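You operate a simulated robot arm through the tools that you are given. There is no shell and no other tool.

The job below is to be done with a simulated robot arm. You get a single attempt, and the scene is never put back.

TASK
Wind the grey magazine to L, stand the red board from CHECKED in slot 2, dial to TESTED.
Fine: latch bar down again; the other boards and the blue magazine stay as they are.

Only the result counts: the job must be done as asked and must still hold three seconds after the hand-in. Knocking over, shifting, dropping, spilling or breaking anything else fails it.

THE ROBOT
A 7-joint arm with a three-finger gripper, fixed in place. Base frame: the origin is on the floor under the middle of its stand, x ahead of it, y to its left, z up; the work surface is at about z = 760. Lengths are in mm, angles in degrees, forces in N, time in s.
It reaches about 1342 mm from its shoulder. Its first joint turns from -166.0 to 166.0 degrees. Payload 2.69 kg.
The tool frame sits at the grasp point between the pads (the TCP): z along the fingers, y along the line on which they close. The tips reach 30 mm beyond it. The gripper opens to 128 mm; its body begins 117 mm behind the TCP.
Orientation is that of the tool frame in the base frame, as [roll, pitch, yaw] about the fixed x, y, z axes, in that order (R = Rz(yaw) Ry(pitch) Rx(roll)). With the fingers straight down and closing along the base's y, the tool's x points along the base's -x, its y along +y and its z along -z.

THE INTERFACE
- The arm moves only by the tool servo_tool. Its argument "motion" is a list that holds one entry, the list of rows, each a list of 7 numbers: the shift along the tool's x, y, z in units of 100 mm (1.0 is 100 mm), then the turn, a rotation vector about the tool's x, y, z in units of 180 degrees (1.0 is 180 degrees), then the closure, from 0 (fully open) to 1 (shut). In form: [[[tx, ty, tz, rx, ry, rz, claw], ...]]. A call has 1 to 20 rows; each row is the pose to reach, as a shift and turn from the pose commanded when the call began, along the tool's axes at that moment. A call with a number of a shift or a turn outside -1 to 1 is refused whole. Each row takes 0.2 s and may step no farther than 50 mm and 8.6 degrees from the row before; otherwise, or with a gripper value out of range, the whole call is refused. A pose out of reach is approached as far as the arm can. The call stops where the force on the tool passes 90 N (or 10 N more than at its start, if that is more) or the arm is blocked; 0.2 s more then pass. The fingers move at their own pace (about 127 mm/s each) and stop on an object; they squeeze with about 20 N. The grip force told is the motor's: it shows also when the fingers shut on nothing. Time passes only in rows, and 0.2 s behind the last, so rows that repeat a pose let the fingers close. It gives the time, the measured TCP pose, the force on the tool (base axes), the opening and the grip force at its end, in the units of the frame above (readings bear some noise), with the torque about the TCP (base axes, N m) and any sound that the robot's microphone picked up, and new pictures: "show" is both (left out), scene, wrist or none.
- Cameras (640 x 400 px; columns grow to the right, rows downward): "scene" is fixed at [398, 649.1, 1380]; the picture's right is [-0.97, -0.24, 0.00], its down [-0.10, 0.40, -0.91] and it looks along [0.22, -0.88, -0.42] (base axes); focal length 317 px, centre (320, 200). "wrist" rides on the gripper at [58, 54, -131] in the tool frame; the picture's right is [-0.68, 0.74, 0.00], its down [-0.62, -0.57, -0.55] and it looks along [-0.40, -0.37, 0.84] (tool axes); focal length 234 px, centre (320, 200).
- slide_trunk(by): moves the trunk up (or, below 0, down) by that many mm; the arm rides with it, the base frame stays. It gives what a move gives, with no picture.
- locate(camera, pixels): for up to 12 pixels [column, row] of the newest picture of that camera ("zoom" is the newest enlarged one), the place [x, y, z] in the base frame of the surface seen there, good to about 2 mm. The clock stands still meanwhile.
- zoom(camera, box): a new picture of the part [left, top, right, bottom] of that camera's present view, enlarged. The clock stands still meanwhile.
- sign_off(): hands the job in; it is judged then, once.

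Open the gripper and draw the arm clear of the work before you hand the job in, unless the task says otherwise.

The tools are called after "Call:" by a JSON object that holds its "name" and its "arguments". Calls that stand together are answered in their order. servo_tool: Moves the arm, as the interface text tells. Its arguments: {"type":"object","properties":{"motion":{"type":"array","items":{"type":"array","items":{"type":"array","items":{"type":"number"}}}},"show":{"type":"string","enum":["both","scene","wrist","none"]}},"required":["motion"]} The other tools are called the same way: slide_trunk (by) moves the trunk up or down; locate (camera, pixels) gives the place of the surface under pixels of a picture; zoom (camera, box) takes an enlarged picture of a part of a camera's view; sign_off () hands the job in.

At the start:

```text
time_s: 0.0
tcp_pos: [631.9, -224.8, 1217.7]
orientation: [179.9, 0.0, 180.0]
force: [-0.6, -0.8, 0.0]
wrist_torque: [0.0, -0.03, 0.03]
opening: 128.0
grip_force: 0.0
trunk travel left (down, up): [-275.0, 75.0]
```

scene: 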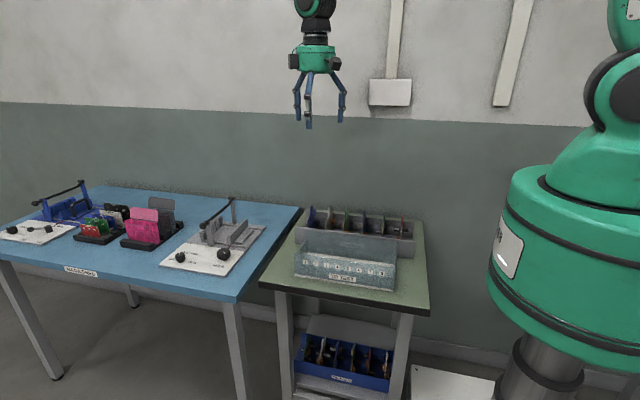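
wrist: 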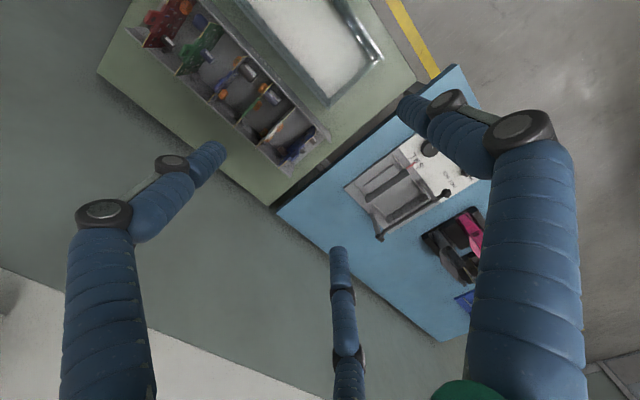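

The scene shows two tables: a blue one with grey magazine (around 215,245) and a green one with racks (350,240). I'll zoom in on both to read the labels.

Call:
{"name": "zoom", "arguments": {"camera": "scene", "box": [150, 180, 290, 290]}}

Call:
{"name": "zoom", "arguments": {"camera": "scene", "box": [280, 190, 430, 300]}}

Call:
{"name": "zoom", "arguments": {"camera": "scene", "box": [270, 300, 430, 400]}}

Call:
{"name": "zoom", "arguments": {"camera": "scene", "box": [0, 170, 190, 290]}}

```text
3.64 times, centred on (220, 235) of scene
```

zoom: 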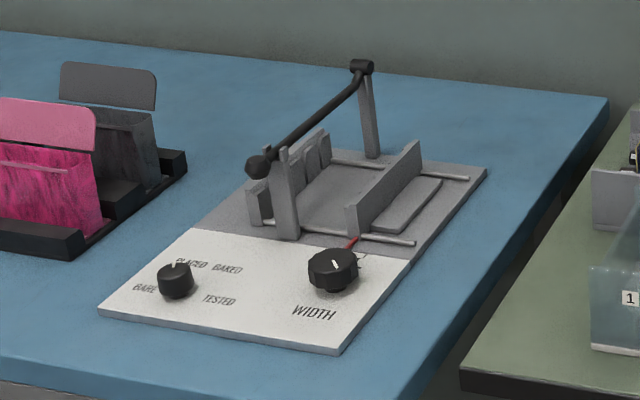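

```text
3.64 times, centred on (355, 245) of scene
```

zoom: 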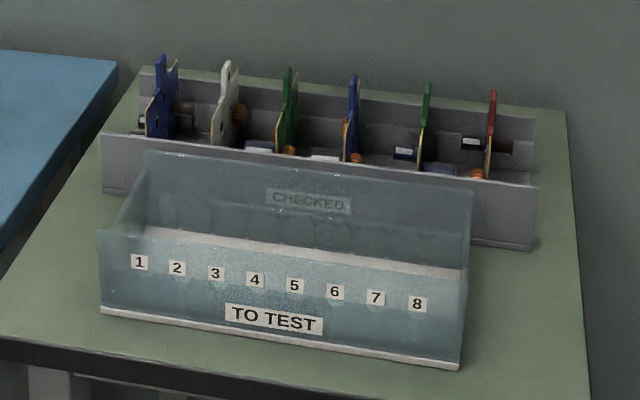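

```text
4.00 times, centred on (350, 350) of scene
```

zoom: 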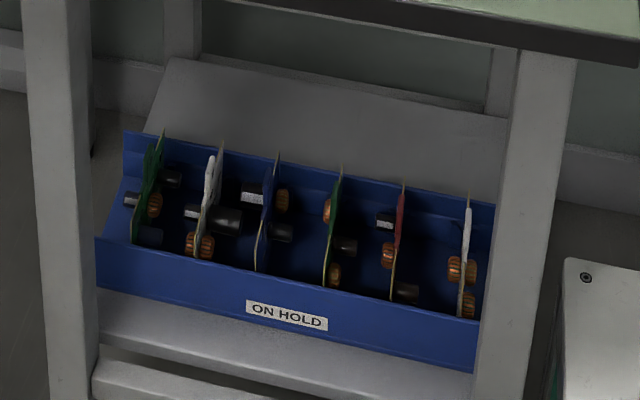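

```text
3.33 times, centred on (95, 230) of scene
```

zoom: 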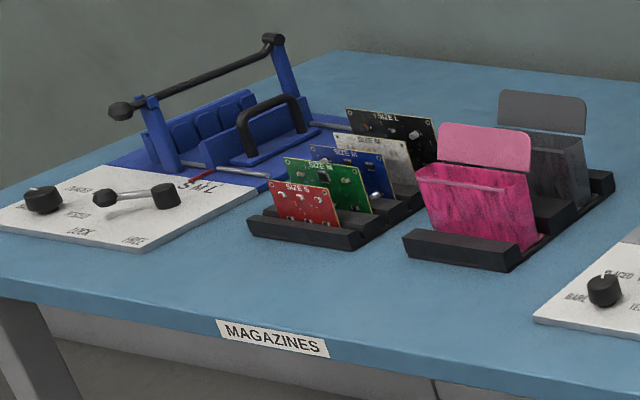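

I'll look at the grey magazine in close zoom and locate its key features.

Call:
{"name": "zoom", "arguments": {"camera": "scene", "box": [160, 190, 270, 280]}}

```text
4.44 times, centred on (215, 235) of scene
```

zoom: 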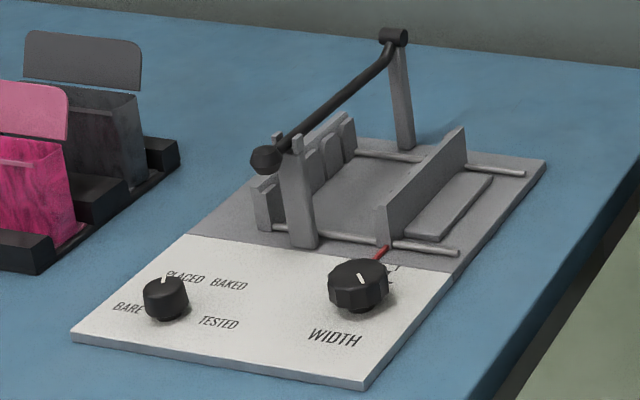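

Locating key points of the grey magazine in this zoom: width knob, dial, latch ball, pivot, posts, walls, labels.

Call:
{"name": "locate", "arguments": {"camera": "zoom", "pixels": [[358, 275], [165, 290], [265, 160], [393, 37], [330, 110], [298, 145], [400, 140], [385, 205], [460, 130], [262, 185], [350, 120], [380, 253]]}}

Call:
{"name": "locate", "arguments": {"camera": "zoom", "pixels": [[185, 240], [75, 335], [365, 385], [455, 270], [545, 165], [335, 340], [220, 325], [228, 285], [185, 280], [127, 308], [345, 180], [450, 205]]}}

```text
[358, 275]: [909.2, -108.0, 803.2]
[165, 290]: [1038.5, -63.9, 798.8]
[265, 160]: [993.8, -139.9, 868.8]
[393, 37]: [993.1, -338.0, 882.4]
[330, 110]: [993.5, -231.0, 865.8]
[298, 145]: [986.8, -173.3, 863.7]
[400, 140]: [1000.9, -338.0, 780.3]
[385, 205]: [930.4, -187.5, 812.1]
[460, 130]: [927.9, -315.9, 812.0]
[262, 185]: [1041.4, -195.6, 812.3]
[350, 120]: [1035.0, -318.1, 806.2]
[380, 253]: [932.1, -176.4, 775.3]
```

```text
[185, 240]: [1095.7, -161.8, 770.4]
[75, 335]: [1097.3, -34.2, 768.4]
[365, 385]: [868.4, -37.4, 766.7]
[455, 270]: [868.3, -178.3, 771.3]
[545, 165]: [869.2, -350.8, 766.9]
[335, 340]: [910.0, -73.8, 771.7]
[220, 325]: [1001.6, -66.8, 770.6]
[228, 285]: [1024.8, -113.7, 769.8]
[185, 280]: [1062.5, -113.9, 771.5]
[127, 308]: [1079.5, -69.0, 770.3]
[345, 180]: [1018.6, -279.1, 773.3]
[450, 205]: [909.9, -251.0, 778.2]
```

The grey magazine's base spans x 868–1097, y −350…−34; latch bar runs along y at x≈993. I move the arm toward it for a wrist-camera view.

Call:
{"name": "servo_tool", "arguments": {"motion": [[[-0.25, 0.21, 0.15, 0, 0, 0, 0], [-0.5, 0.43, 0.3, 0, 0, 0, 0], [-0.75, 0.64, 0.45, 0, 0, 0, 0], [-1.0, 0.85, 0.6, 0, 0, 0, 0]]], "show": "none"}}

Call:
{"name": "servo_tool", "arguments": {"motion": [[[-0.25, 0.21, 0.15, 0, 0, 0, 0], [-0.5, 0.43, 0.3, 0, 0, 0, 0], [-0.75, 0.64, 0.45, 0, 0, 0, 0], [-0.97, 0.85, 0.58, 0, 0, 0, 0], [-0.97, 0.85, 0.58, 0, 0, 0, 0]]], "show": "both"}}

```text
time_s: 1.0
tcp_pos: [732.0, -139.8, 1156.0]
orientation: [179.9, -0.1, 180.0]
force: [0.5, 0.2, -0.5]
wrist_torque: [0.02, 0.0, 0.01]
opening: 127.7
grip_force: 0.0
trunk travel left (down, up): [-275.0, 75.0]
```

```text
time_s: 2.2
tcp_pos: [829.9, -53.5, 1099.7]
orientation: [180.0, -0.1, -179.9]
force: [0.5, 0.6, -0.5]
wrist_torque: [-0.06, 0.06, 0.03]
opening: 128.1
grip_force: 0.0
trunk travel left (down, up): [-275.0, 75.0]
```

scene: 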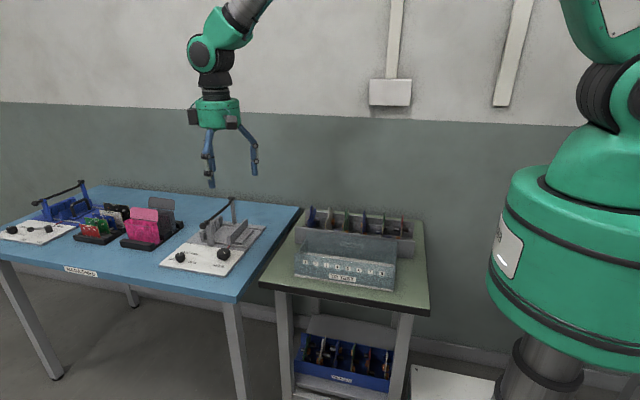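
wrist: 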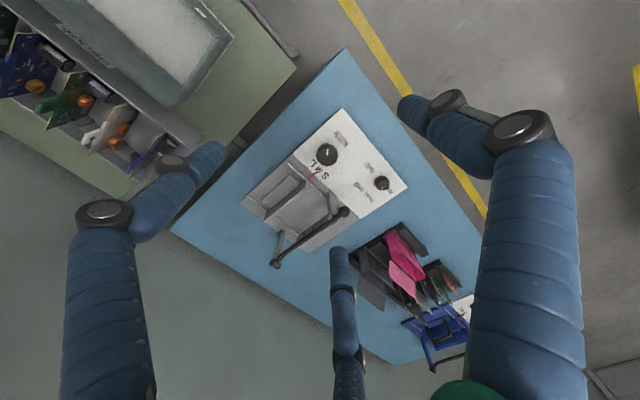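

The wrist view now shows the grey magazine with S/M/L marks near (320,155). I zoom there.

Call:
{"name": "zoom", "arguments": {"camera": "wrist", "box": [235, 105, 415, 275]}}

Call:
{"name": "zoom", "arguments": {"camera": "wrist", "box": [285, 110, 365, 190]}}

```text
2.35 times, centred on (325, 190) of wrist
```

zoom: 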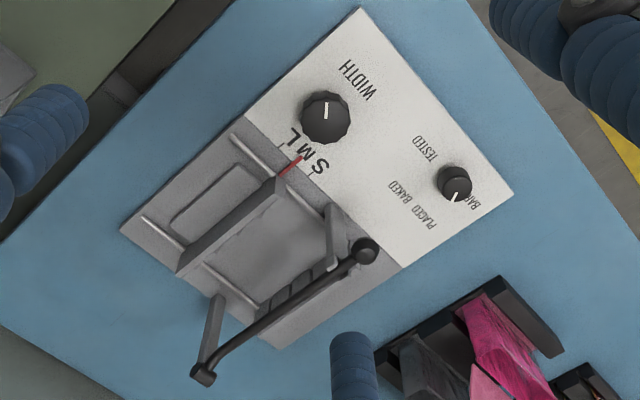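

```text
5.00 times, centred on (325, 150) of wrist
```

zoom: 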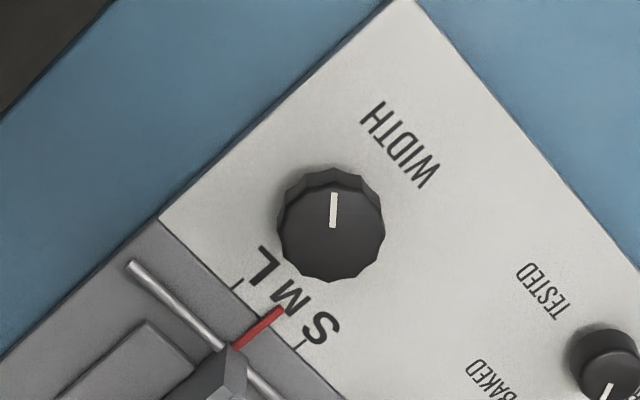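

The S, M, L marks and red pointer are visible. I locate the ticks, the pointer and other features.

Call:
{"name": "locate", "arguments": {"camera": "zoom", "pixels": [[238, 284], [300, 344], [279, 312], [262, 328], [240, 347], [262, 268], [292, 298], [322, 330], [333, 210], [330, 230], [334, 275], [285, 220]]}}

Call:
{"name": "zoom", "arguments": {"camera": "wrist", "box": [260, 170, 360, 270]}}

```text
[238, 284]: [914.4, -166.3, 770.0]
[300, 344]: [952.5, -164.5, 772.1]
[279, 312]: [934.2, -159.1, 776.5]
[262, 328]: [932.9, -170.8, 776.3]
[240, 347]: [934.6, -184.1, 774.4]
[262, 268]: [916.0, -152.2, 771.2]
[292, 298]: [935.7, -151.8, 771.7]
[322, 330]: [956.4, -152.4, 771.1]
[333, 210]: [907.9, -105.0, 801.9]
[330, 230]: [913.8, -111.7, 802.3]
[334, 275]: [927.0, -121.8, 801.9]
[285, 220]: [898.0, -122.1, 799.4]
```

```text
4.00 times, centred on (310, 220) of wrist
```

zoom: 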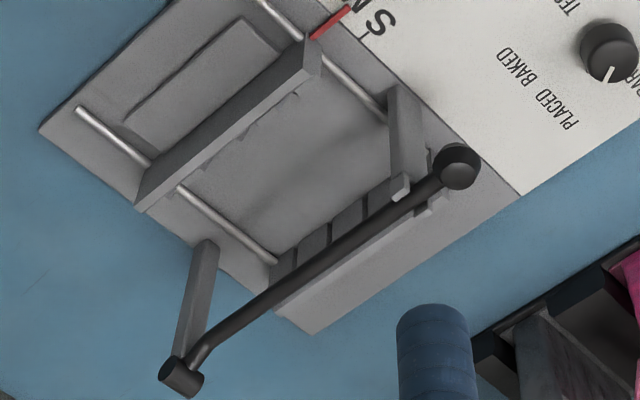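

M pointer at x≈934; L tick at x≈914, so the wall must move ~20 mm in −x. I move closer to look at the slots and their numbering.

Call:
{"name": "servo_tool", "arguments": {"motion": [[[-0.25, -0.25, 0.25, 0, 0, 0, 0], [-0.5, -0.5, 0.5, 0, 0, 0, 0], [-0.75, -0.75, 0.75, 0, 0, 0, 0], [-1.0, -1.0, 1.0, 0, 0, 0, 0], [-1.0, -1.0, 1.0, 0, 0, 0, 0]]], "show": "wrist"}}

```text
time_s: 3.4
tcp_pos: [928.5, -156.4, 998.0]
orientation: [180.0, 0.0, -180.0]
force: [-0.2, -0.4, -1.3]
wrist_torque: [0.05, 0.04, -0.03]
opening: 127.9
grip_force: 0.0
trunk travel left (down, up): [-275.0, 75.0]
```

wrist: 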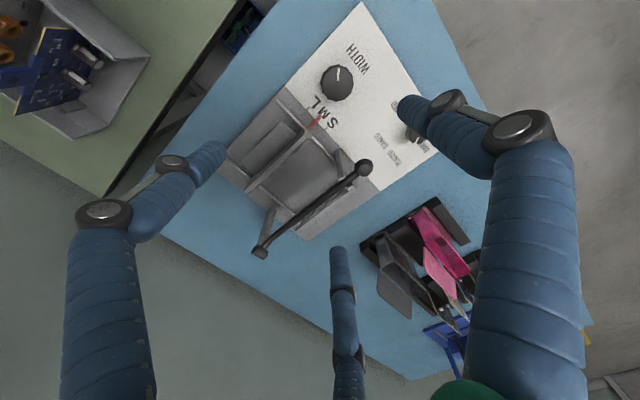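

Call:
{"name": "zoom", "arguments": {"camera": "wrist", "box": [240, 110, 380, 260]}}

```text
2.67 times, centred on (310, 185) of wrist
```

zoom: 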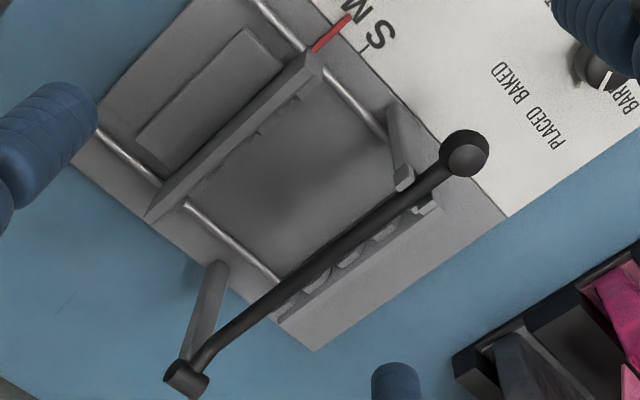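

I zoom the scene camera tightly on the ribs to look for slot numbers.

Call:
{"name": "zoom", "arguments": {"camera": "scene", "box": [195, 190, 255, 250]}}

Call:
{"name": "zoom", "arguments": {"camera": "scene", "box": [0, 170, 110, 250]}}

```text
6.67 times, centred on (225, 220) of scene
```

zoom: 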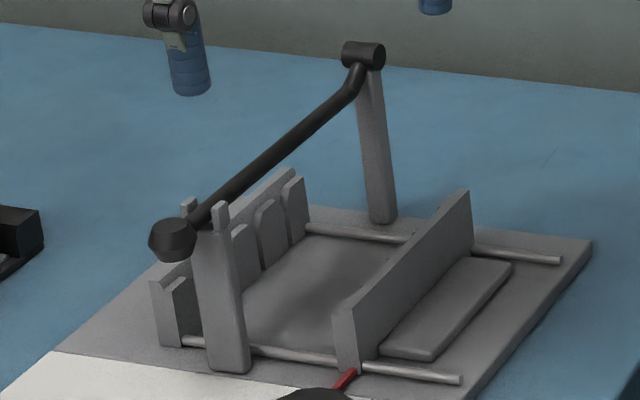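

```text
5.00 times, centred on (55, 210) of scene
```

zoom: 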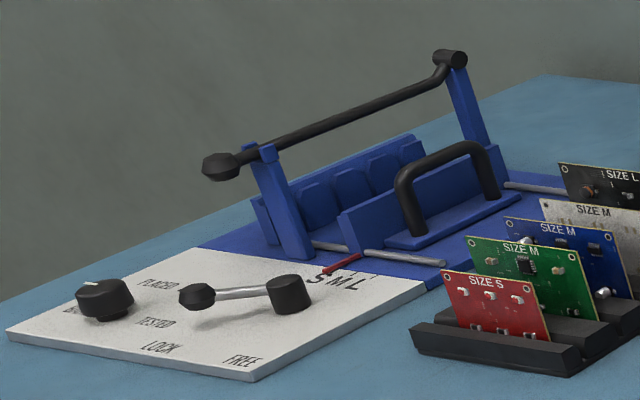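

No numbers seen on the inside. Now I look at the CHECKED rack and its red board in the scene zoom (around 490,130 of the earlier zoom).

Call:
{"name": "zoom", "arguments": {"camera": "scene", "box": [345, 195, 425, 265]}}

```text
5.71 times, centred on (385, 230) of scene
```

zoom: 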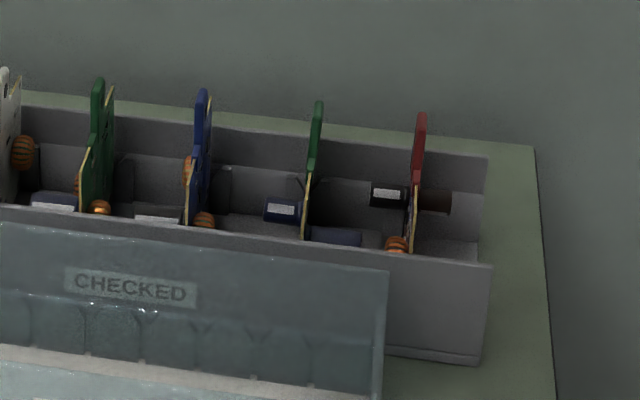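

Locating the red board's tab, edges, components, and the bin's walls.

Call:
{"name": "locate", "arguments": {"camera": "zoom", "pixels": [[420, 118], [418, 140], [416, 175], [412, 240], [388, 195], [435, 202], [396, 245], [484, 160], [485, 268], [316, 110], [200, 95], [480, 355]]}}

```text
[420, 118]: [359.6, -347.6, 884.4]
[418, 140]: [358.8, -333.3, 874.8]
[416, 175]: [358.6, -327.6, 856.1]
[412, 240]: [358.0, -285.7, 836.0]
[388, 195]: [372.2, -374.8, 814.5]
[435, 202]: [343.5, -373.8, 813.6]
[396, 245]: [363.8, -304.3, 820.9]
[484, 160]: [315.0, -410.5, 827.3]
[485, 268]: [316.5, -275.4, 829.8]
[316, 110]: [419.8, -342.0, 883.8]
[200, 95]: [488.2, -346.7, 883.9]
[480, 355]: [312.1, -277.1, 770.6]
```

I'd like to see how the three fingers close, so I'll shut the gripper here in free space and look.

Call:
{"name": "servo_tool", "arguments": {"motion": [[[0, 0, 0, 0, 0, 0, 0.7], [0, 0, 0, 0, 0, 0, 0.7], [0, 0, 0, 0, 0, 0, 0.7]]], "show": "both"}}

Call:
{"name": "servo_tool", "arguments": {"motion": [[[0, 0, 0, 0, 0, 0, 1], [0, 0, 0, 0, 0, 0, 1], [0, 0, 0, 0, 0, 0, 1]]], "show": "both"}}

```text
time_s: 4.2
tcp_pos: [927.3, -154.8, 999.1]
orientation: [-180.0, 0.0, -179.9]
force: [0.0, 0.1, 0.9]
wrist_torque: [0.0, -0.01, -0.01]
opening: 38.5
grip_force: 0.0
trunk travel left (down, up): [-275.0, 75.0]
```

scene: 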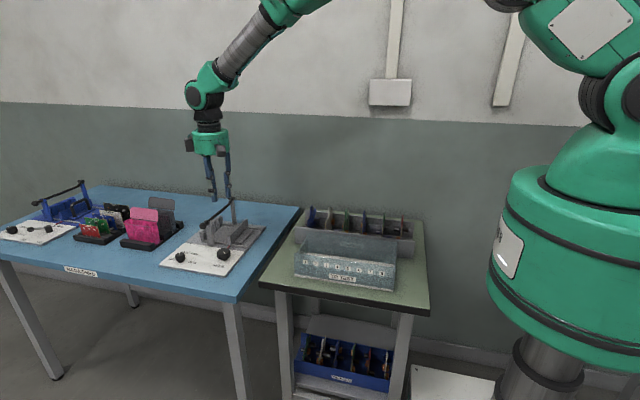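
wrist: 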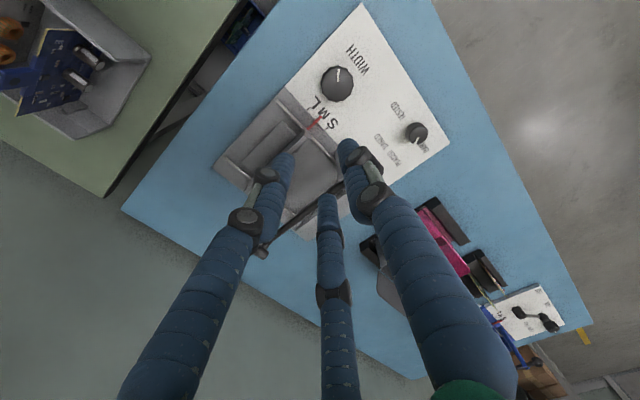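

```text
time_s: 5.0
tcp_pos: [928.2, -154.7, 999.6]
orientation: [-180.0, 0.1, 180.0]
force: [0.2, -0.5, -0.6]
wrist_torque: [-0.03, -0.02, 0.03]
opening: 2.1
grip_force: 19.6
trunk travel left (down, up): [-275.0, 75.0]
```

scene: 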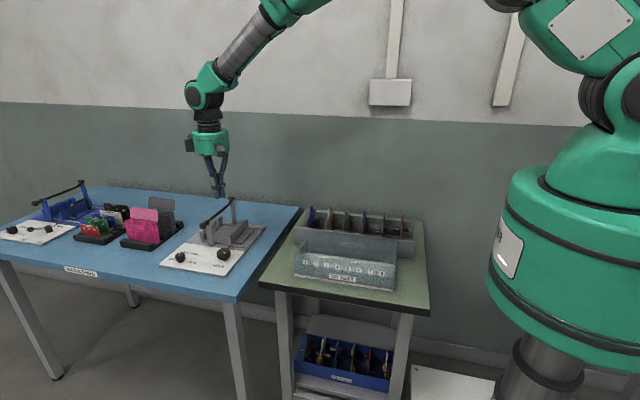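
wrist: 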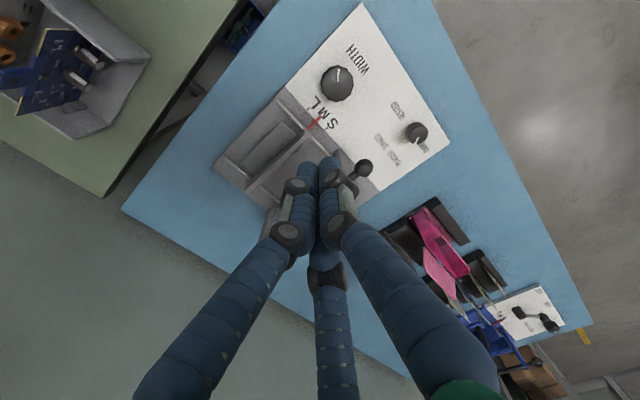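

I zoom into the closed fingertips to understand their layout.

Call:
{"name": "zoom", "arguments": {"camera": "wrist", "box": [260, 130, 380, 270]}}

Call:
{"name": "locate", "arguments": {"camera": "zoom", "pixels": [[260, 90], [330, 80], [295, 200], [260, 150], [340, 130], [300, 240]]}}

Call:
{"name": "zoom", "arguments": {"camera": "scene", "box": [170, 100, 260, 220]}}

```text
2.86 times, centred on (320, 200) of wrist
```

zoom: 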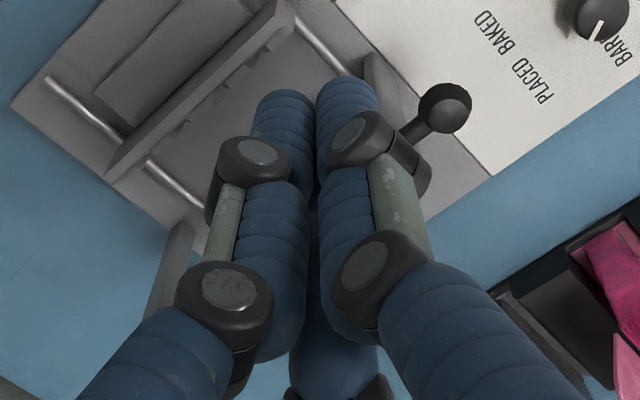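

```text
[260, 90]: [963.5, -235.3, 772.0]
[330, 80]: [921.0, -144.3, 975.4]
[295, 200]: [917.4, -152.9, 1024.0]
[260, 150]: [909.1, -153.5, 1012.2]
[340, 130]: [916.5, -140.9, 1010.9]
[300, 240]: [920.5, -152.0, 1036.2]
```

```text
3.33 times, centred on (215, 160) of scene
```

zoom: 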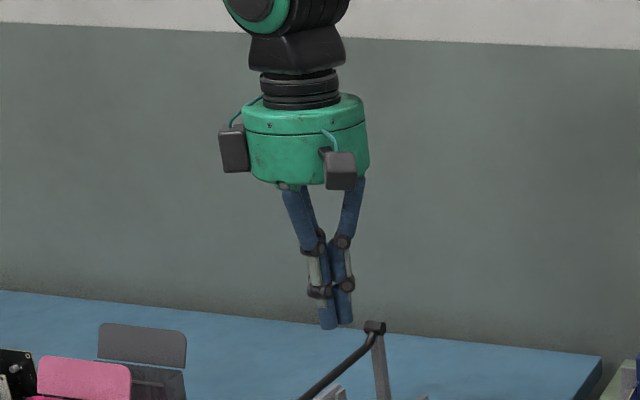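

The fingers close radially (three at 120°). Now I open the hand and turn it 90° to view the magazine's fixed wall from the +x side, looking for slot numbers.

Call:
{"name": "servo_tool", "arguments": {"motion": [[[-0.1, 0, 0, 0, 0, 0.045, 0.3], [-0.2, 0, 0, 0, 0, 0.09, 0.3], [-0.3, 0, 0, 0, 0, 0.135, 0.3], [-0.4, 0, 0, 0, 0, 0.18, 0.3], [-0.5, 0, 0, 0, 0, 0.225, 0.3], [-0.6, 0, 0, 0, 0, 0.27, 0.3], [-0.7, 0, 0, 0, 0, 0.315, 0.3], [-0.8, 0, 0, 0, 0, 0.36, 0.3], [-0.9, 0, 0, 0, 0, 0.405, 0.3], [-1.0, 0, 0, 0, 0, 0.45, 0.3], [-1.0, 0, 0, 0, 0, 0.495, 0.3]]], "show": "none"}}

Call:
{"name": "servo_tool", "arguments": {"motion": [[[0, 0.4, 0, 0, 0, 0, 0.3], [0, 0.8, 0, 0, 0, 0, 0.3], [0, 1.0, 0, 0, 0, 0, 0.3]]], "show": "both"}}

```text
time_s: 7.4
tcp_pos: [1029.1, -154.7, 1000.7]
orientation: [180.0, 0.0, 90.8]
force: [0.4, 0.4, 0.9]
wrist_torque: [0.02, 0.02, 0.0]
opening: 89.2
grip_force: 0.1
trunk travel left (down, up): [-275.0, 75.0]
```

```text
time_s: 8.2
tcp_pos: [1080.6, -149.8, 1015.5]
orientation: [179.1, 0.1, 90.8]
force: [-3.5, -0.1, 6.1]
wrist_torque: [-0.05, -0.39, 0.0]
opening: 89.9
grip_force: 0.1
out of reach, approached as far as the arm can: row 2, 3
trunk travel left (down, up): [-275.0, 75.0]
```

scene: 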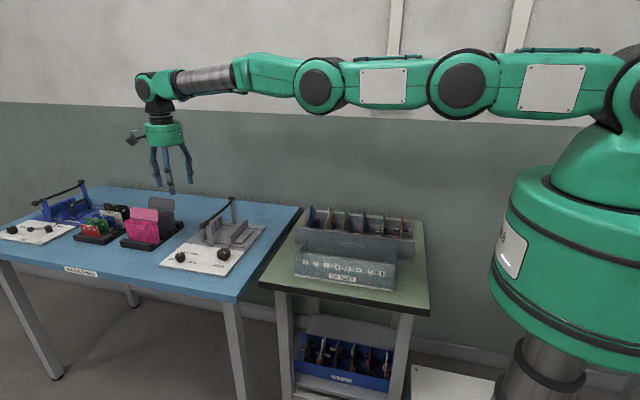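
wrist: 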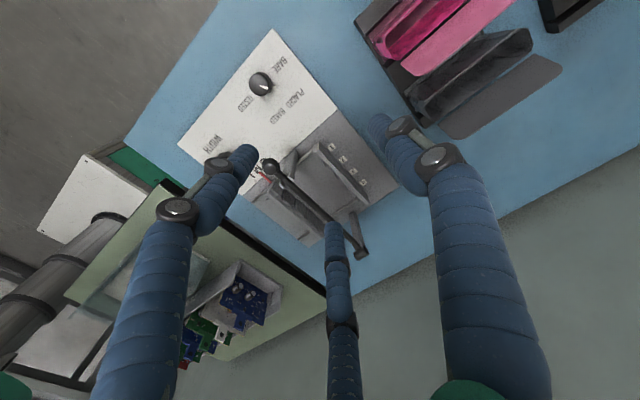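

There are small labels at about (330–360,145–185), outside the fixed wall. Zoom there.

Call:
{"name": "zoom", "arguments": {"camera": "wrist", "box": [310, 130, 390, 210]}}

Call:
{"name": "zoom", "arguments": {"camera": "wrist", "box": [220, 50, 320, 150]}}

```text
5.00 times, centred on (350, 170) of wrist
```

zoom: 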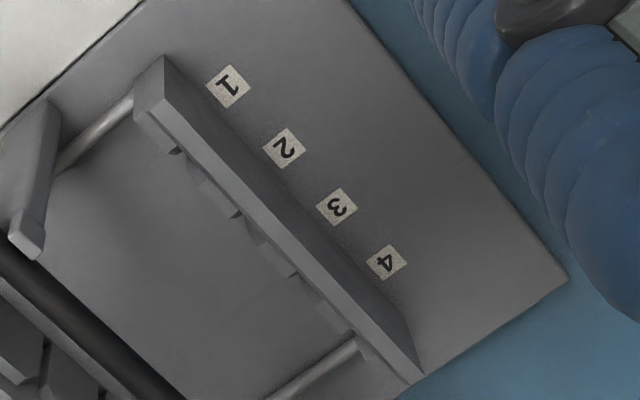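

```text
4.00 times, centred on (270, 100) of wrist
```

zoom: 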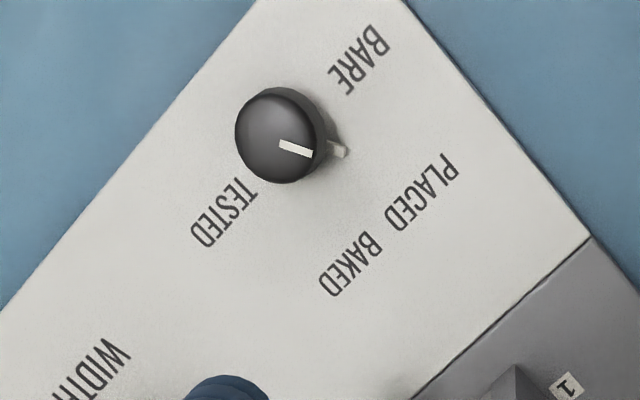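

Slots are numbered 1–4 (1 nearest the panel). I locate the labels, ribs and the dial pointer.

Call:
{"name": "locate", "arguments": {"camera": "zoom", "pixels": [[335, 149], [295, 148], [279, 135], [285, 145], [310, 153], [365, 55], [425, 190], [355, 265], [230, 210], [344, 152]]}}

Call:
{"name": "zoom", "arguments": {"camera": "wrist", "box": [310, 130, 390, 210]}}

Call:
{"name": "locate", "arguments": {"camera": "zoom", "pixels": [[228, 85], [284, 149], [335, 207], [385, 263], [168, 62], [422, 372], [155, 110], [175, 152], [232, 212], [295, 272], [345, 328], [200, 175]]}}

```text
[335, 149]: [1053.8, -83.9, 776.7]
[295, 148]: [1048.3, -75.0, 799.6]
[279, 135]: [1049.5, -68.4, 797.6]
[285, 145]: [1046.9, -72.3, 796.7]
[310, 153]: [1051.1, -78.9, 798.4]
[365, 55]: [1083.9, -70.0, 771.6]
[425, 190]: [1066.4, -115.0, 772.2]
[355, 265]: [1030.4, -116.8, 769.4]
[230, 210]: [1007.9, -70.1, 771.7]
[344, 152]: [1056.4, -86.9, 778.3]
```

```text
5.00 times, centred on (350, 170) of wrist
```

zoom: 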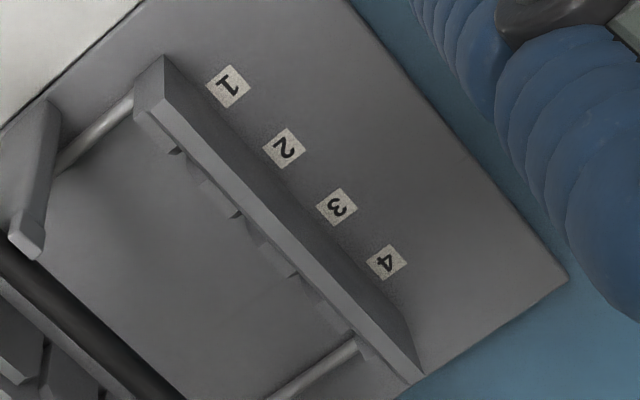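

```text
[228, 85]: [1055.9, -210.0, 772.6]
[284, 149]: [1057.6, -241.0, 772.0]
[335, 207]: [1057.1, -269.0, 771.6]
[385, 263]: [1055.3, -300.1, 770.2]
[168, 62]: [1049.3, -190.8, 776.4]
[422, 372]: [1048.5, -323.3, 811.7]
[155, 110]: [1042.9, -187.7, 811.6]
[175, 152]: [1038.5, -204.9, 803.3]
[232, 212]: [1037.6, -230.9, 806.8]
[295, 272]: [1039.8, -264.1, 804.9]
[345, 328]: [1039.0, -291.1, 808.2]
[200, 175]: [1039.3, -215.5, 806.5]
```

Slot 2 is at y≈−240. The dial pointer is at PLACED. I zoom tightly on the dial to find its exact centre.

Call:
{"name": "zoom", "arguments": {"camera": "wrist", "box": [240, 65, 290, 105]}}

```text
10.00 times, centred on (265, 85) of wrist
```

zoom: 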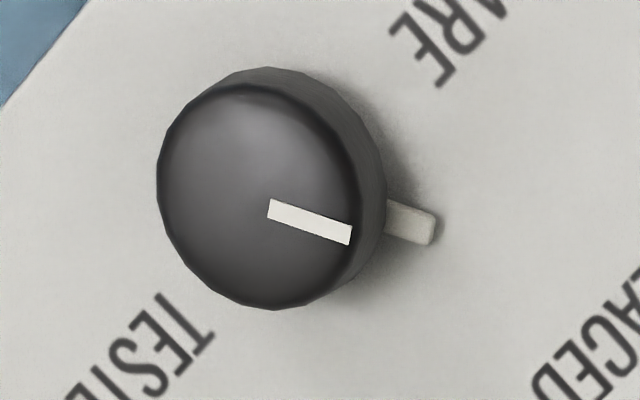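

Call:
{"name": "locate", "arguments": {"camera": "zoom", "pixels": [[165, 190], [255, 195], [350, 195], [250, 95], [265, 295], [270, 208], [345, 235], [180, 130], [330, 140], [190, 260], [325, 270], [430, 230]]}}

```text
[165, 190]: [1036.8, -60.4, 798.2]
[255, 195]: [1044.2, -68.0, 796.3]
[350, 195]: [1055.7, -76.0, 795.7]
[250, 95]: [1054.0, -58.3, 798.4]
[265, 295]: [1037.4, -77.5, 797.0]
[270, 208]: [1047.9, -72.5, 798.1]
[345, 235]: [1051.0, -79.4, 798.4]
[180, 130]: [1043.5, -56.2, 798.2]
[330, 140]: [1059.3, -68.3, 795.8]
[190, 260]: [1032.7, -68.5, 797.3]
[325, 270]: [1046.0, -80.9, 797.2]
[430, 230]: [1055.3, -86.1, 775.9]
```

Dial centre ≈ (1045.7, −68.3), radius ≈13, top at z≈798; pointer at −61° must go to 180° (TESTED). I move above the dial while turning the hand so there is room to turn it 120°.

Call:
{"name": "servo_tool", "arguments": {"motion": [[[0.05, -0.05, 0.02, 0, 0, -0.045, 0.3], [0.1, -0.1, 0.05, 0, 0, -0.09, 0.3], [0.15, -0.15, 0.08, 0, 0, -0.135, 0.3], [0.2, -0.2, 0.1, 0, 0, -0.18, 0.3], [0.25, -0.25, 0.12, 0, 0, -0.225, 0.4], [0.3, -0.3, 0.15, 0, 0, -0.27, 0.4], [0.35, -0.35, 0.17, 0, 0, -0.315, 0.5], [0.4, -0.4, 0.2, 0, 0, -0.36, 0.5], [0.45, -0.45, 0.22, 0, 0, -0.405, 0.5], [0.5, -0.5, 0.25, 0, 0, -0.45, 0.5], [0.55, -0.55, 0.27, 0, 0, -0.495, 0.5], [0.6, -0.6, 0.3, 0, 0, -0.54, 0.5], [0.65, -0.65, 0.32, 0, 0, -0.585, 0.5], [0.7, -0.7, 0.35, 0, 0, -0.63, 0.5], [0.75, -0.75, 0.37, 0, 0, -0.675, 0.5], [0.8, -0.8, 0.38, 0, 0, -0.72, 0.5], [0.86, -0.83, 0.4, 0, 0, -0.765, 0.5], [0.86, -0.83, 0.4, 0, 0, -0.81, 0.5], [0.86, -0.83, 0.4, 0, 0, -0.829, 0.5]]], "show": "both"}}

```text
time_s: 12.2
tcp_pos: [999.1, -67.7, 958.8]
orientation: [-180.0, 0.0, -119.7]
force: [0.5, -0.2, 0.6]
wrist_torque: [0.01, -0.01, 0.01]
opening: 64.0
grip_force: 0.0
trunk travel left (down, up): [-275.0, 75.0]
```

scene: 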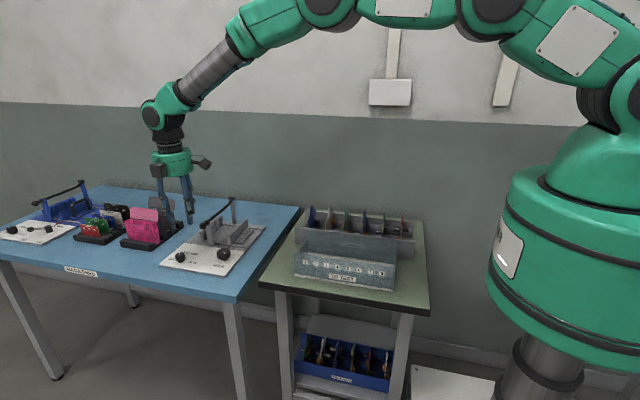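
wrist: 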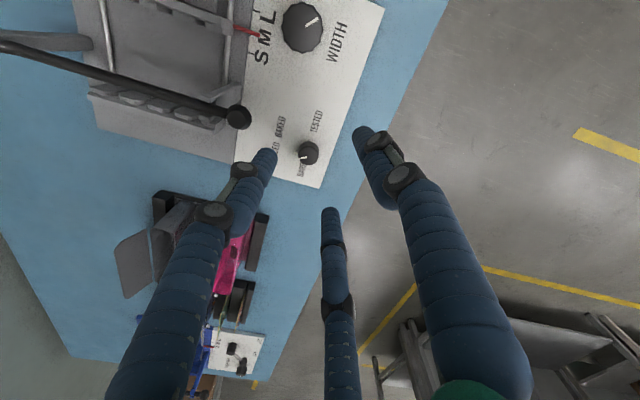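

Now at (999,−68,959), yaw −119.7. I shift +46.6 mm in x to be right above the dial.

Call:
{"name": "servo_tool", "arguments": {"motion": [[[-0.113, -0.204, 0, 0, 0, 0, 0.5], [-0.2257, -0.4078, 0, 0, 0, 0, 0.5], [-0.2257, -0.4078, 0, 0, 0, 0, 0.5]]], "show": "wrist"}}

Call:
{"name": "slide_trunk", "arguments": {"by": -100}}

```text
time_s: 13.0
tcp_pos: [1047.4, -68.6, 959.8]
orientation: [-180.0, 0.0, -119.9]
force: [0.4, -0.5, 0.3]
wrist_torque: [0.03, 0.02, 0.01]
opening: 63.8
grip_force: 0.1
trunk travel left (down, up): [-275.0, 75.0]
```

wrist: 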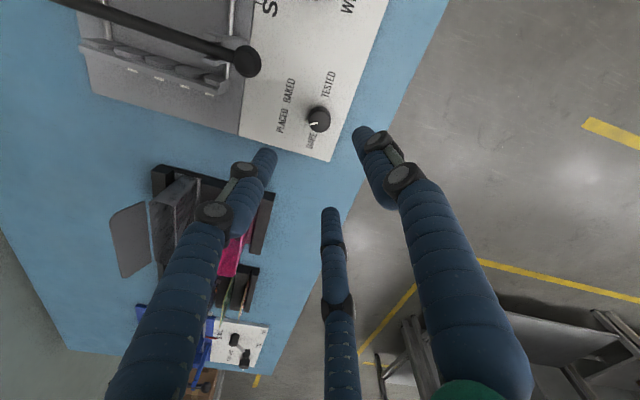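

```text
time_s: 14.3
tcp_pos: [1046.4, -68.7, 861.5]
orientation: [180.0, 0.0, -119.9]
force: [0.6, 0.9, -0.3]
wrist_torque: [-0.01, -0.02, -0.02]
opening: 63.8
grip_force: 0.0
trunk travel left (down, up): [-175.0, 175.0]
```

The hand is now above the dial at z≈861. I take a fresh look to check alignment.

Call:
{"name": "servo_tool", "arguments": {"motion": [[[0, 0, 0.2, 0, 0, 0, 0.5]]], "show": "both"}}

Call:
{"name": "zoom", "arguments": {"camera": "wrist", "box": [250, 90, 410, 210]}}

```text
time_s: 14.7
tcp_pos: [1045.6, -69.0, 840.8]
orientation: [179.9, -0.1, -119.9]
force: [0.8, -0.8, 0.5]
wrist_torque: [0.0, 0.01, -0.03]
opening: 64.1
grip_force: 0.0
trunk travel left (down, up): [-175.0, 175.0]
```

scene: 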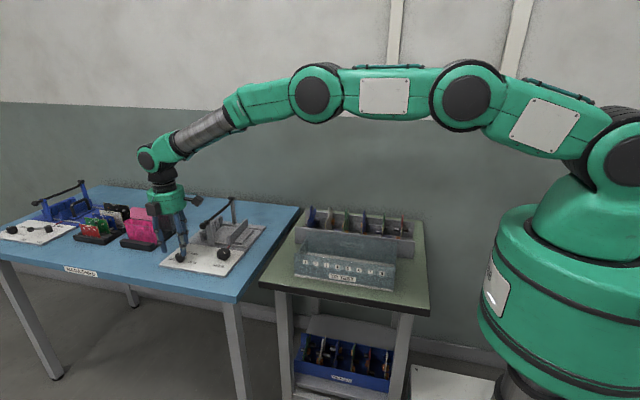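
wrist: 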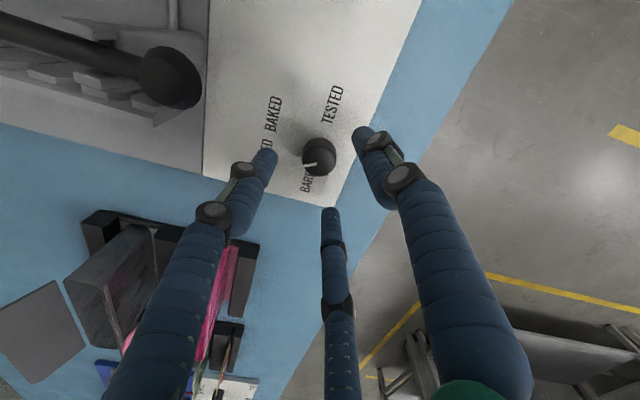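

```text
3.33 times, centred on (330, 150) of wrist
```

zoom: 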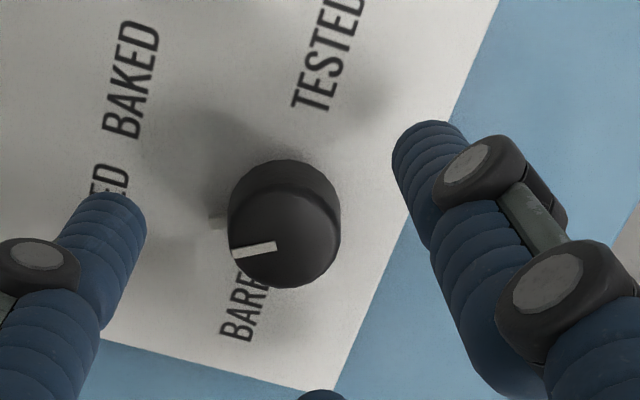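

The dial sits centred between the fingertips. I descend to z≈812 and close on the knob.

Call:
{"name": "servo_tool", "arguments": {"motion": [[[0, 0, 0.15, 0, 0, 0, 0.5], [0, 0, 0.285, 0, 0, 0, 0.5], [0, 0, 0.285, 0, 0, 0, 0.8], [0, 0, 0.285, 0, 0, 0, 1], [0, 0, 0.285, 0, 0, 0, 1]]], "show": "wrist"}}

```text
time_s: 15.9
tcp_pos: [1046.4, -68.8, 811.9]
orientation: [-180.0, 0.0, -119.9]
force: [-0.4, -8.2, -3.9]
wrist_torque: [-0.34, -0.15, 0.05]
opening: 28.6
grip_force: 44.9
trunk travel left (down, up): [-175.0, 175.0]
```

wrist: 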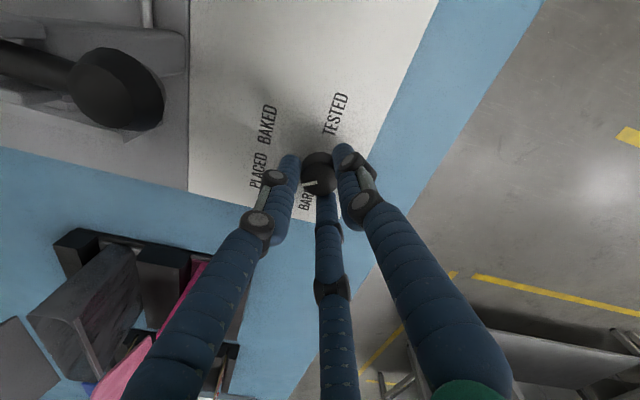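

Gripped (opening 28.6). Now I turn +120° about tool z (base −120°: PLACED → BAKED → TESTED).

Call:
{"name": "servo_tool", "arguments": {"motion": [[[0, 0, 0, 0, 0, 0.045, 1], [0, 0, 0, 0, 0, 0.09, 1], [0, 0, 0, 0, 0, 0.135, 1], [0, 0, 0, 0, 0, 0.18, 1], [0, 0, 0, 0, 0, 0.225, 1], [0, 0, 0, 0, 0, 0.27, 1], [0, 0, 0, 0, 0, 0.315, 1], [0, 0, 0, 0, 0, 0.36, 1], [0, 0, 0, 0, 0, 0.405, 1], [0, 0, 0, 0, 0, 0.45, 1], [0, 0, 0, 0, 0, 0.495, 1], [0, 0, 0, 0, 0, 0.54, 1], [0, 0, 0, 0, 0, 0.585, 1], [0, 0, 0, 0, 0, 0.63, 1], [0, 0, 0, 0, 0, 0.667, 1]]], "show": "both"}}

```text
time_s: 19.1
tcp_pos: [1046.4, -68.9, 811.5]
orientation: [180.0, 0.1, 119.9]
force: [1.7, -10.1, -7.5]
wrist_torque: [-0.14, -0.16, -0.02]
opening: 28.7
grip_force: 44.9
trunk travel left (down, up): [-175.0, 175.0]
```

scene: 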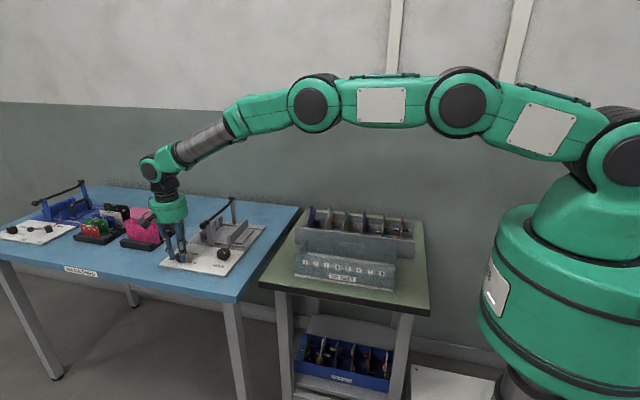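
wrist: 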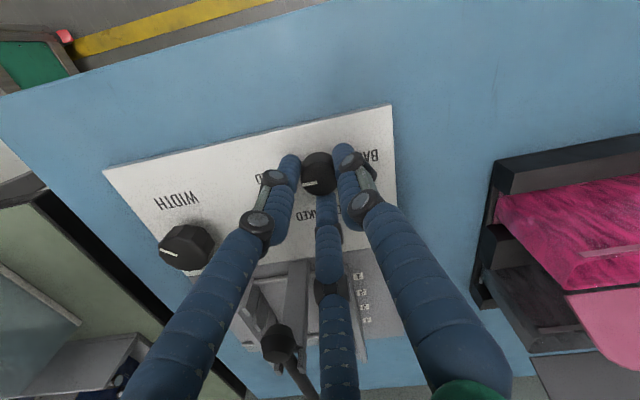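

The line now points to the left, toward TESTED. I release and lift to check.

Call:
{"name": "servo_tool", "arguments": {"motion": [[[0, 0, 0, 0, 0, 0, 0.5], [0, 0, 0, 0, 0, 0, 0.4], [0, 0, -0.3, 0, 0, 0, 0.4], [0, 0, -0.7, 0, 0, 0, 0.4], [0, 0, -1.0, 0, 0, 0, 0.4]]], "show": "both"}}

Call:
{"name": "zoom", "arguments": {"camera": "wrist", "box": [200, 80, 420, 240]}}

```text
time_s: 20.3
tcp_pos: [1045.4, -69.3, 912.8]
orientation: [180.0, 0.0, 120.1]
force: [0.1, 0.7, 0.6]
wrist_torque: [-0.01, -0.03, 0.0]
opening: 76.8
grip_force: 0.1
trunk travel left (down, up): [-175.0, 175.0]
```

scene: 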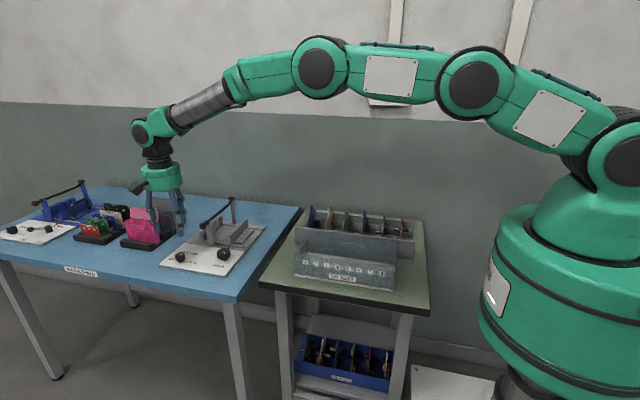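
wrist: 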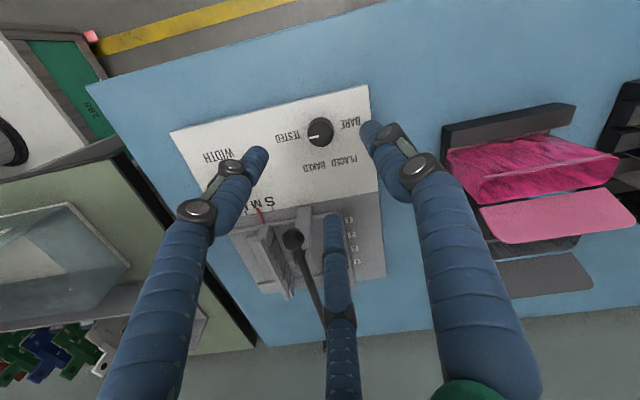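

```text
2.50 times, centred on (310, 160) of wrist
```

zoom: 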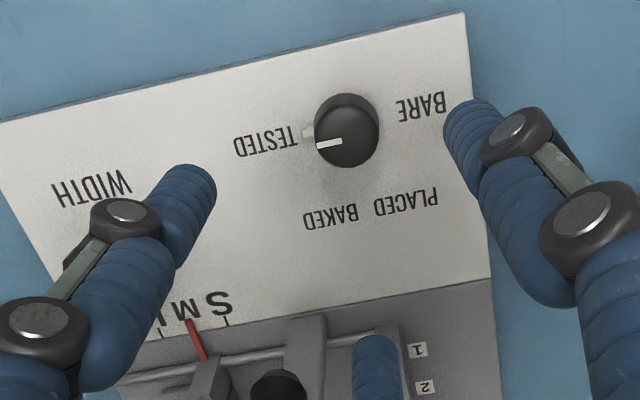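

The dial reads TESTED. Now I go toward the WIDTH knob, turning the hand back to yaw 180.

Call:
{"name": "servo_tool", "arguments": {"motion": [[[0.03, -0.12, -0.04, 0, 0, -0.042, 0.4], [0.06, -0.24, -0.08, 0, 0, -0.084, 0.4], [0.09, -0.36, -0.12, 0, 0, -0.126, 0.4], [0.12, -0.48, -0.16, 0, 0, -0.168, 0.4], [0.15, -0.6, -0.2, 0, 0, -0.21, 0.4], [0.18, -0.72, -0.24, 0, 0, -0.252, 0.4], [0.21, -0.84, -0.28, 0, 0, -0.294, 0.4], [0.25, -0.96, -0.3, 0, 0, -0.333, 0.4]]], "show": "wrist"}}

```text
time_s: 22.1
tcp_pos: [949.9, -94.6, 942.0]
orientation: [179.9, -0.1, -179.9]
force: [-0.3, -0.4, -0.7]
wrist_torque: [0.01, -0.04, -0.01]
opening: 76.8
grip_force: 0.1
trunk travel left (down, up): [-175.0, 175.0]
```

wrist: 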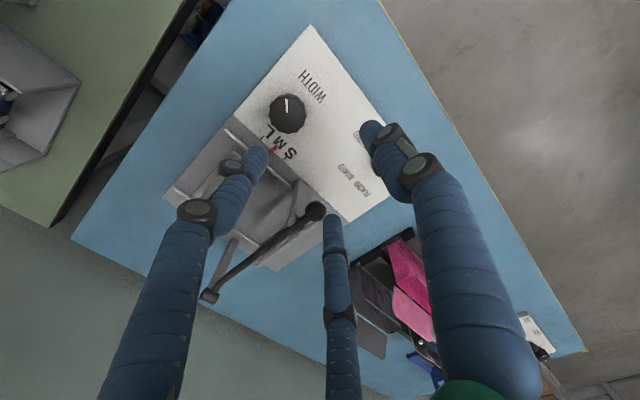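

The WIDTH knob is at (287,113). I zoom on it to find its centre and the pointer.

Call:
{"name": "zoom", "arguments": {"camera": "wrist", "box": [255, 85, 319, 165]}}

```text
5.00 times, centred on (287, 125) of wrist
```

zoom: 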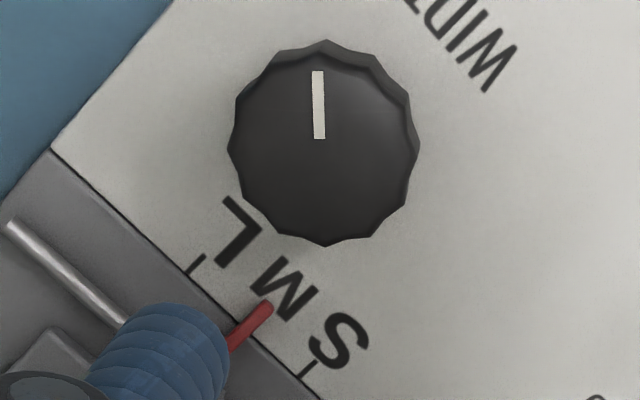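

Call:
{"name": "locate", "arguments": {"camera": "zoom", "pixels": [[240, 150], [412, 150], [325, 60], [325, 235], [262, 85], [390, 215], [390, 90], [262, 215], [320, 148], [318, 75], [265, 308], [198, 262]]}}

```text
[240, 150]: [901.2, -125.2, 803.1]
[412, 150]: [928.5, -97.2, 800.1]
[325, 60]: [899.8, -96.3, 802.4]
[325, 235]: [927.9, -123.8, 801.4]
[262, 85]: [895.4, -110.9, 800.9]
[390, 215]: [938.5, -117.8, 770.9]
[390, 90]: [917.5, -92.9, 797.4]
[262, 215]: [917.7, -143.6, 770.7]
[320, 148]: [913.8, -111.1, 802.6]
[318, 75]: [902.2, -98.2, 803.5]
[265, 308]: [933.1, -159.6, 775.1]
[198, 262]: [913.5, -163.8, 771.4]
```

Knob centre ≈ (914, −110.5), radius ≈20, top z≈802. I move above it and descend partway.

Call:
{"name": "servo_tool", "arguments": {"motion": [[[0.18, -0.08, 0.2, 0, 0, 0, 0.4], [0.359, -0.159, 0.4, 0, 0, 0, 0.4], [0.359, -0.159, 0.65, 0, 0, 0, 0.4], [0.359, -0.159, 0.9, 0, 0, 0, 0.4], [0.359, -0.159, 0.9, 0, 0, 0, 0.4]]], "show": "wrist"}}

```text
time_s: 23.3
tcp_pos: [915.2, -110.8, 851.5]
orientation: [179.9, 0.1, 179.9]
force: [0.6, 0.1, -0.5]
wrist_torque: [0.0, 0.04, 0.01]
opening: 76.6
grip_force: 0.0
trunk travel left (down, up): [-175.0, 175.0]
```

wrist: 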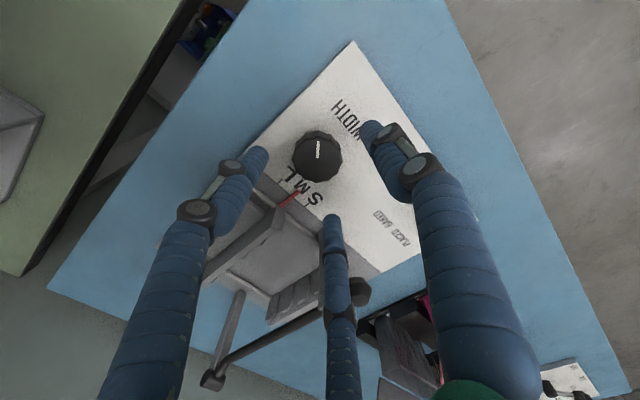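

Centred over the knob. I descend to z≈816, close on it, and turn a test +32°.

Call:
{"name": "servo_tool", "arguments": {"motion": [[[0, 0, 0.18, 0, 0, 0, 0.4], [0, 0, 0.355, 0, 0, 0, 0.4], [0, 0, 0.355, 0, 0, 0, 0.7], [0, 0, 0.355, 0, 0, 0, 1], [0, 0, 0.355, 0, 0, 0, 1], [0, 0, 0.355, 0, 0, 0.045, 1], [0, 0, 0.355, 0, 0, 0.09, 1], [0, 0, 0.355, 0, 0, 0.135, 1], [0, 0, 0.355, 0, 0, 0.18, 1]]], "show": "wrist"}}

Call:
{"name": "zoom", "arguments": {"camera": "wrist", "box": [240, 120, 380, 240]}}

```text
time_s: 25.3
tcp_pos: [914.7, -110.8, 815.0]
orientation: [180.0, -0.1, 147.3]
force: [11.1, -21.8, -8.3]
wrist_torque: [-0.46, -0.3, 0.07]
opening: 42.0
grip_force: 19.7
trunk travel left (down, up): [-175.0, 175.0]
```

wrist: 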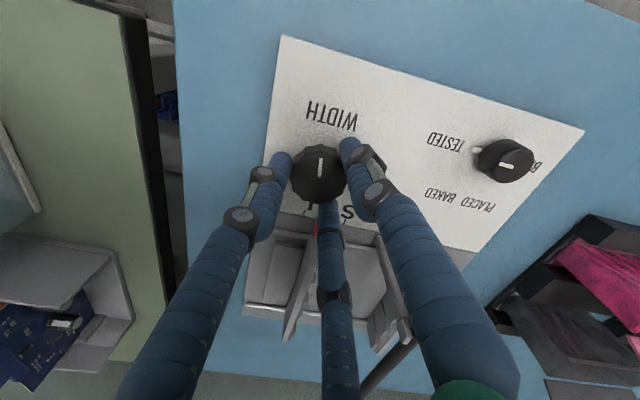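

```text
3.33 times, centred on (310, 180) of wrist
```

zoom: 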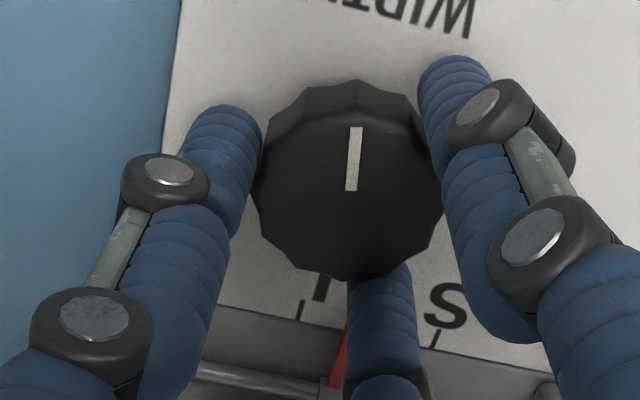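

The knob turned with the hand. I locate the pointer and ticks now to see which way it moved.

Call:
{"name": "locate", "arguments": {"camera": "zoom", "pixels": [[337, 375], [344, 345], [303, 310], [435, 340], [340, 360]]}}

```text
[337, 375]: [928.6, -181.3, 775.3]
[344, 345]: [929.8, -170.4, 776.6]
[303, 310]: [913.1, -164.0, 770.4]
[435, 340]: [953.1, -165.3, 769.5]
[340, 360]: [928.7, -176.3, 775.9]
```

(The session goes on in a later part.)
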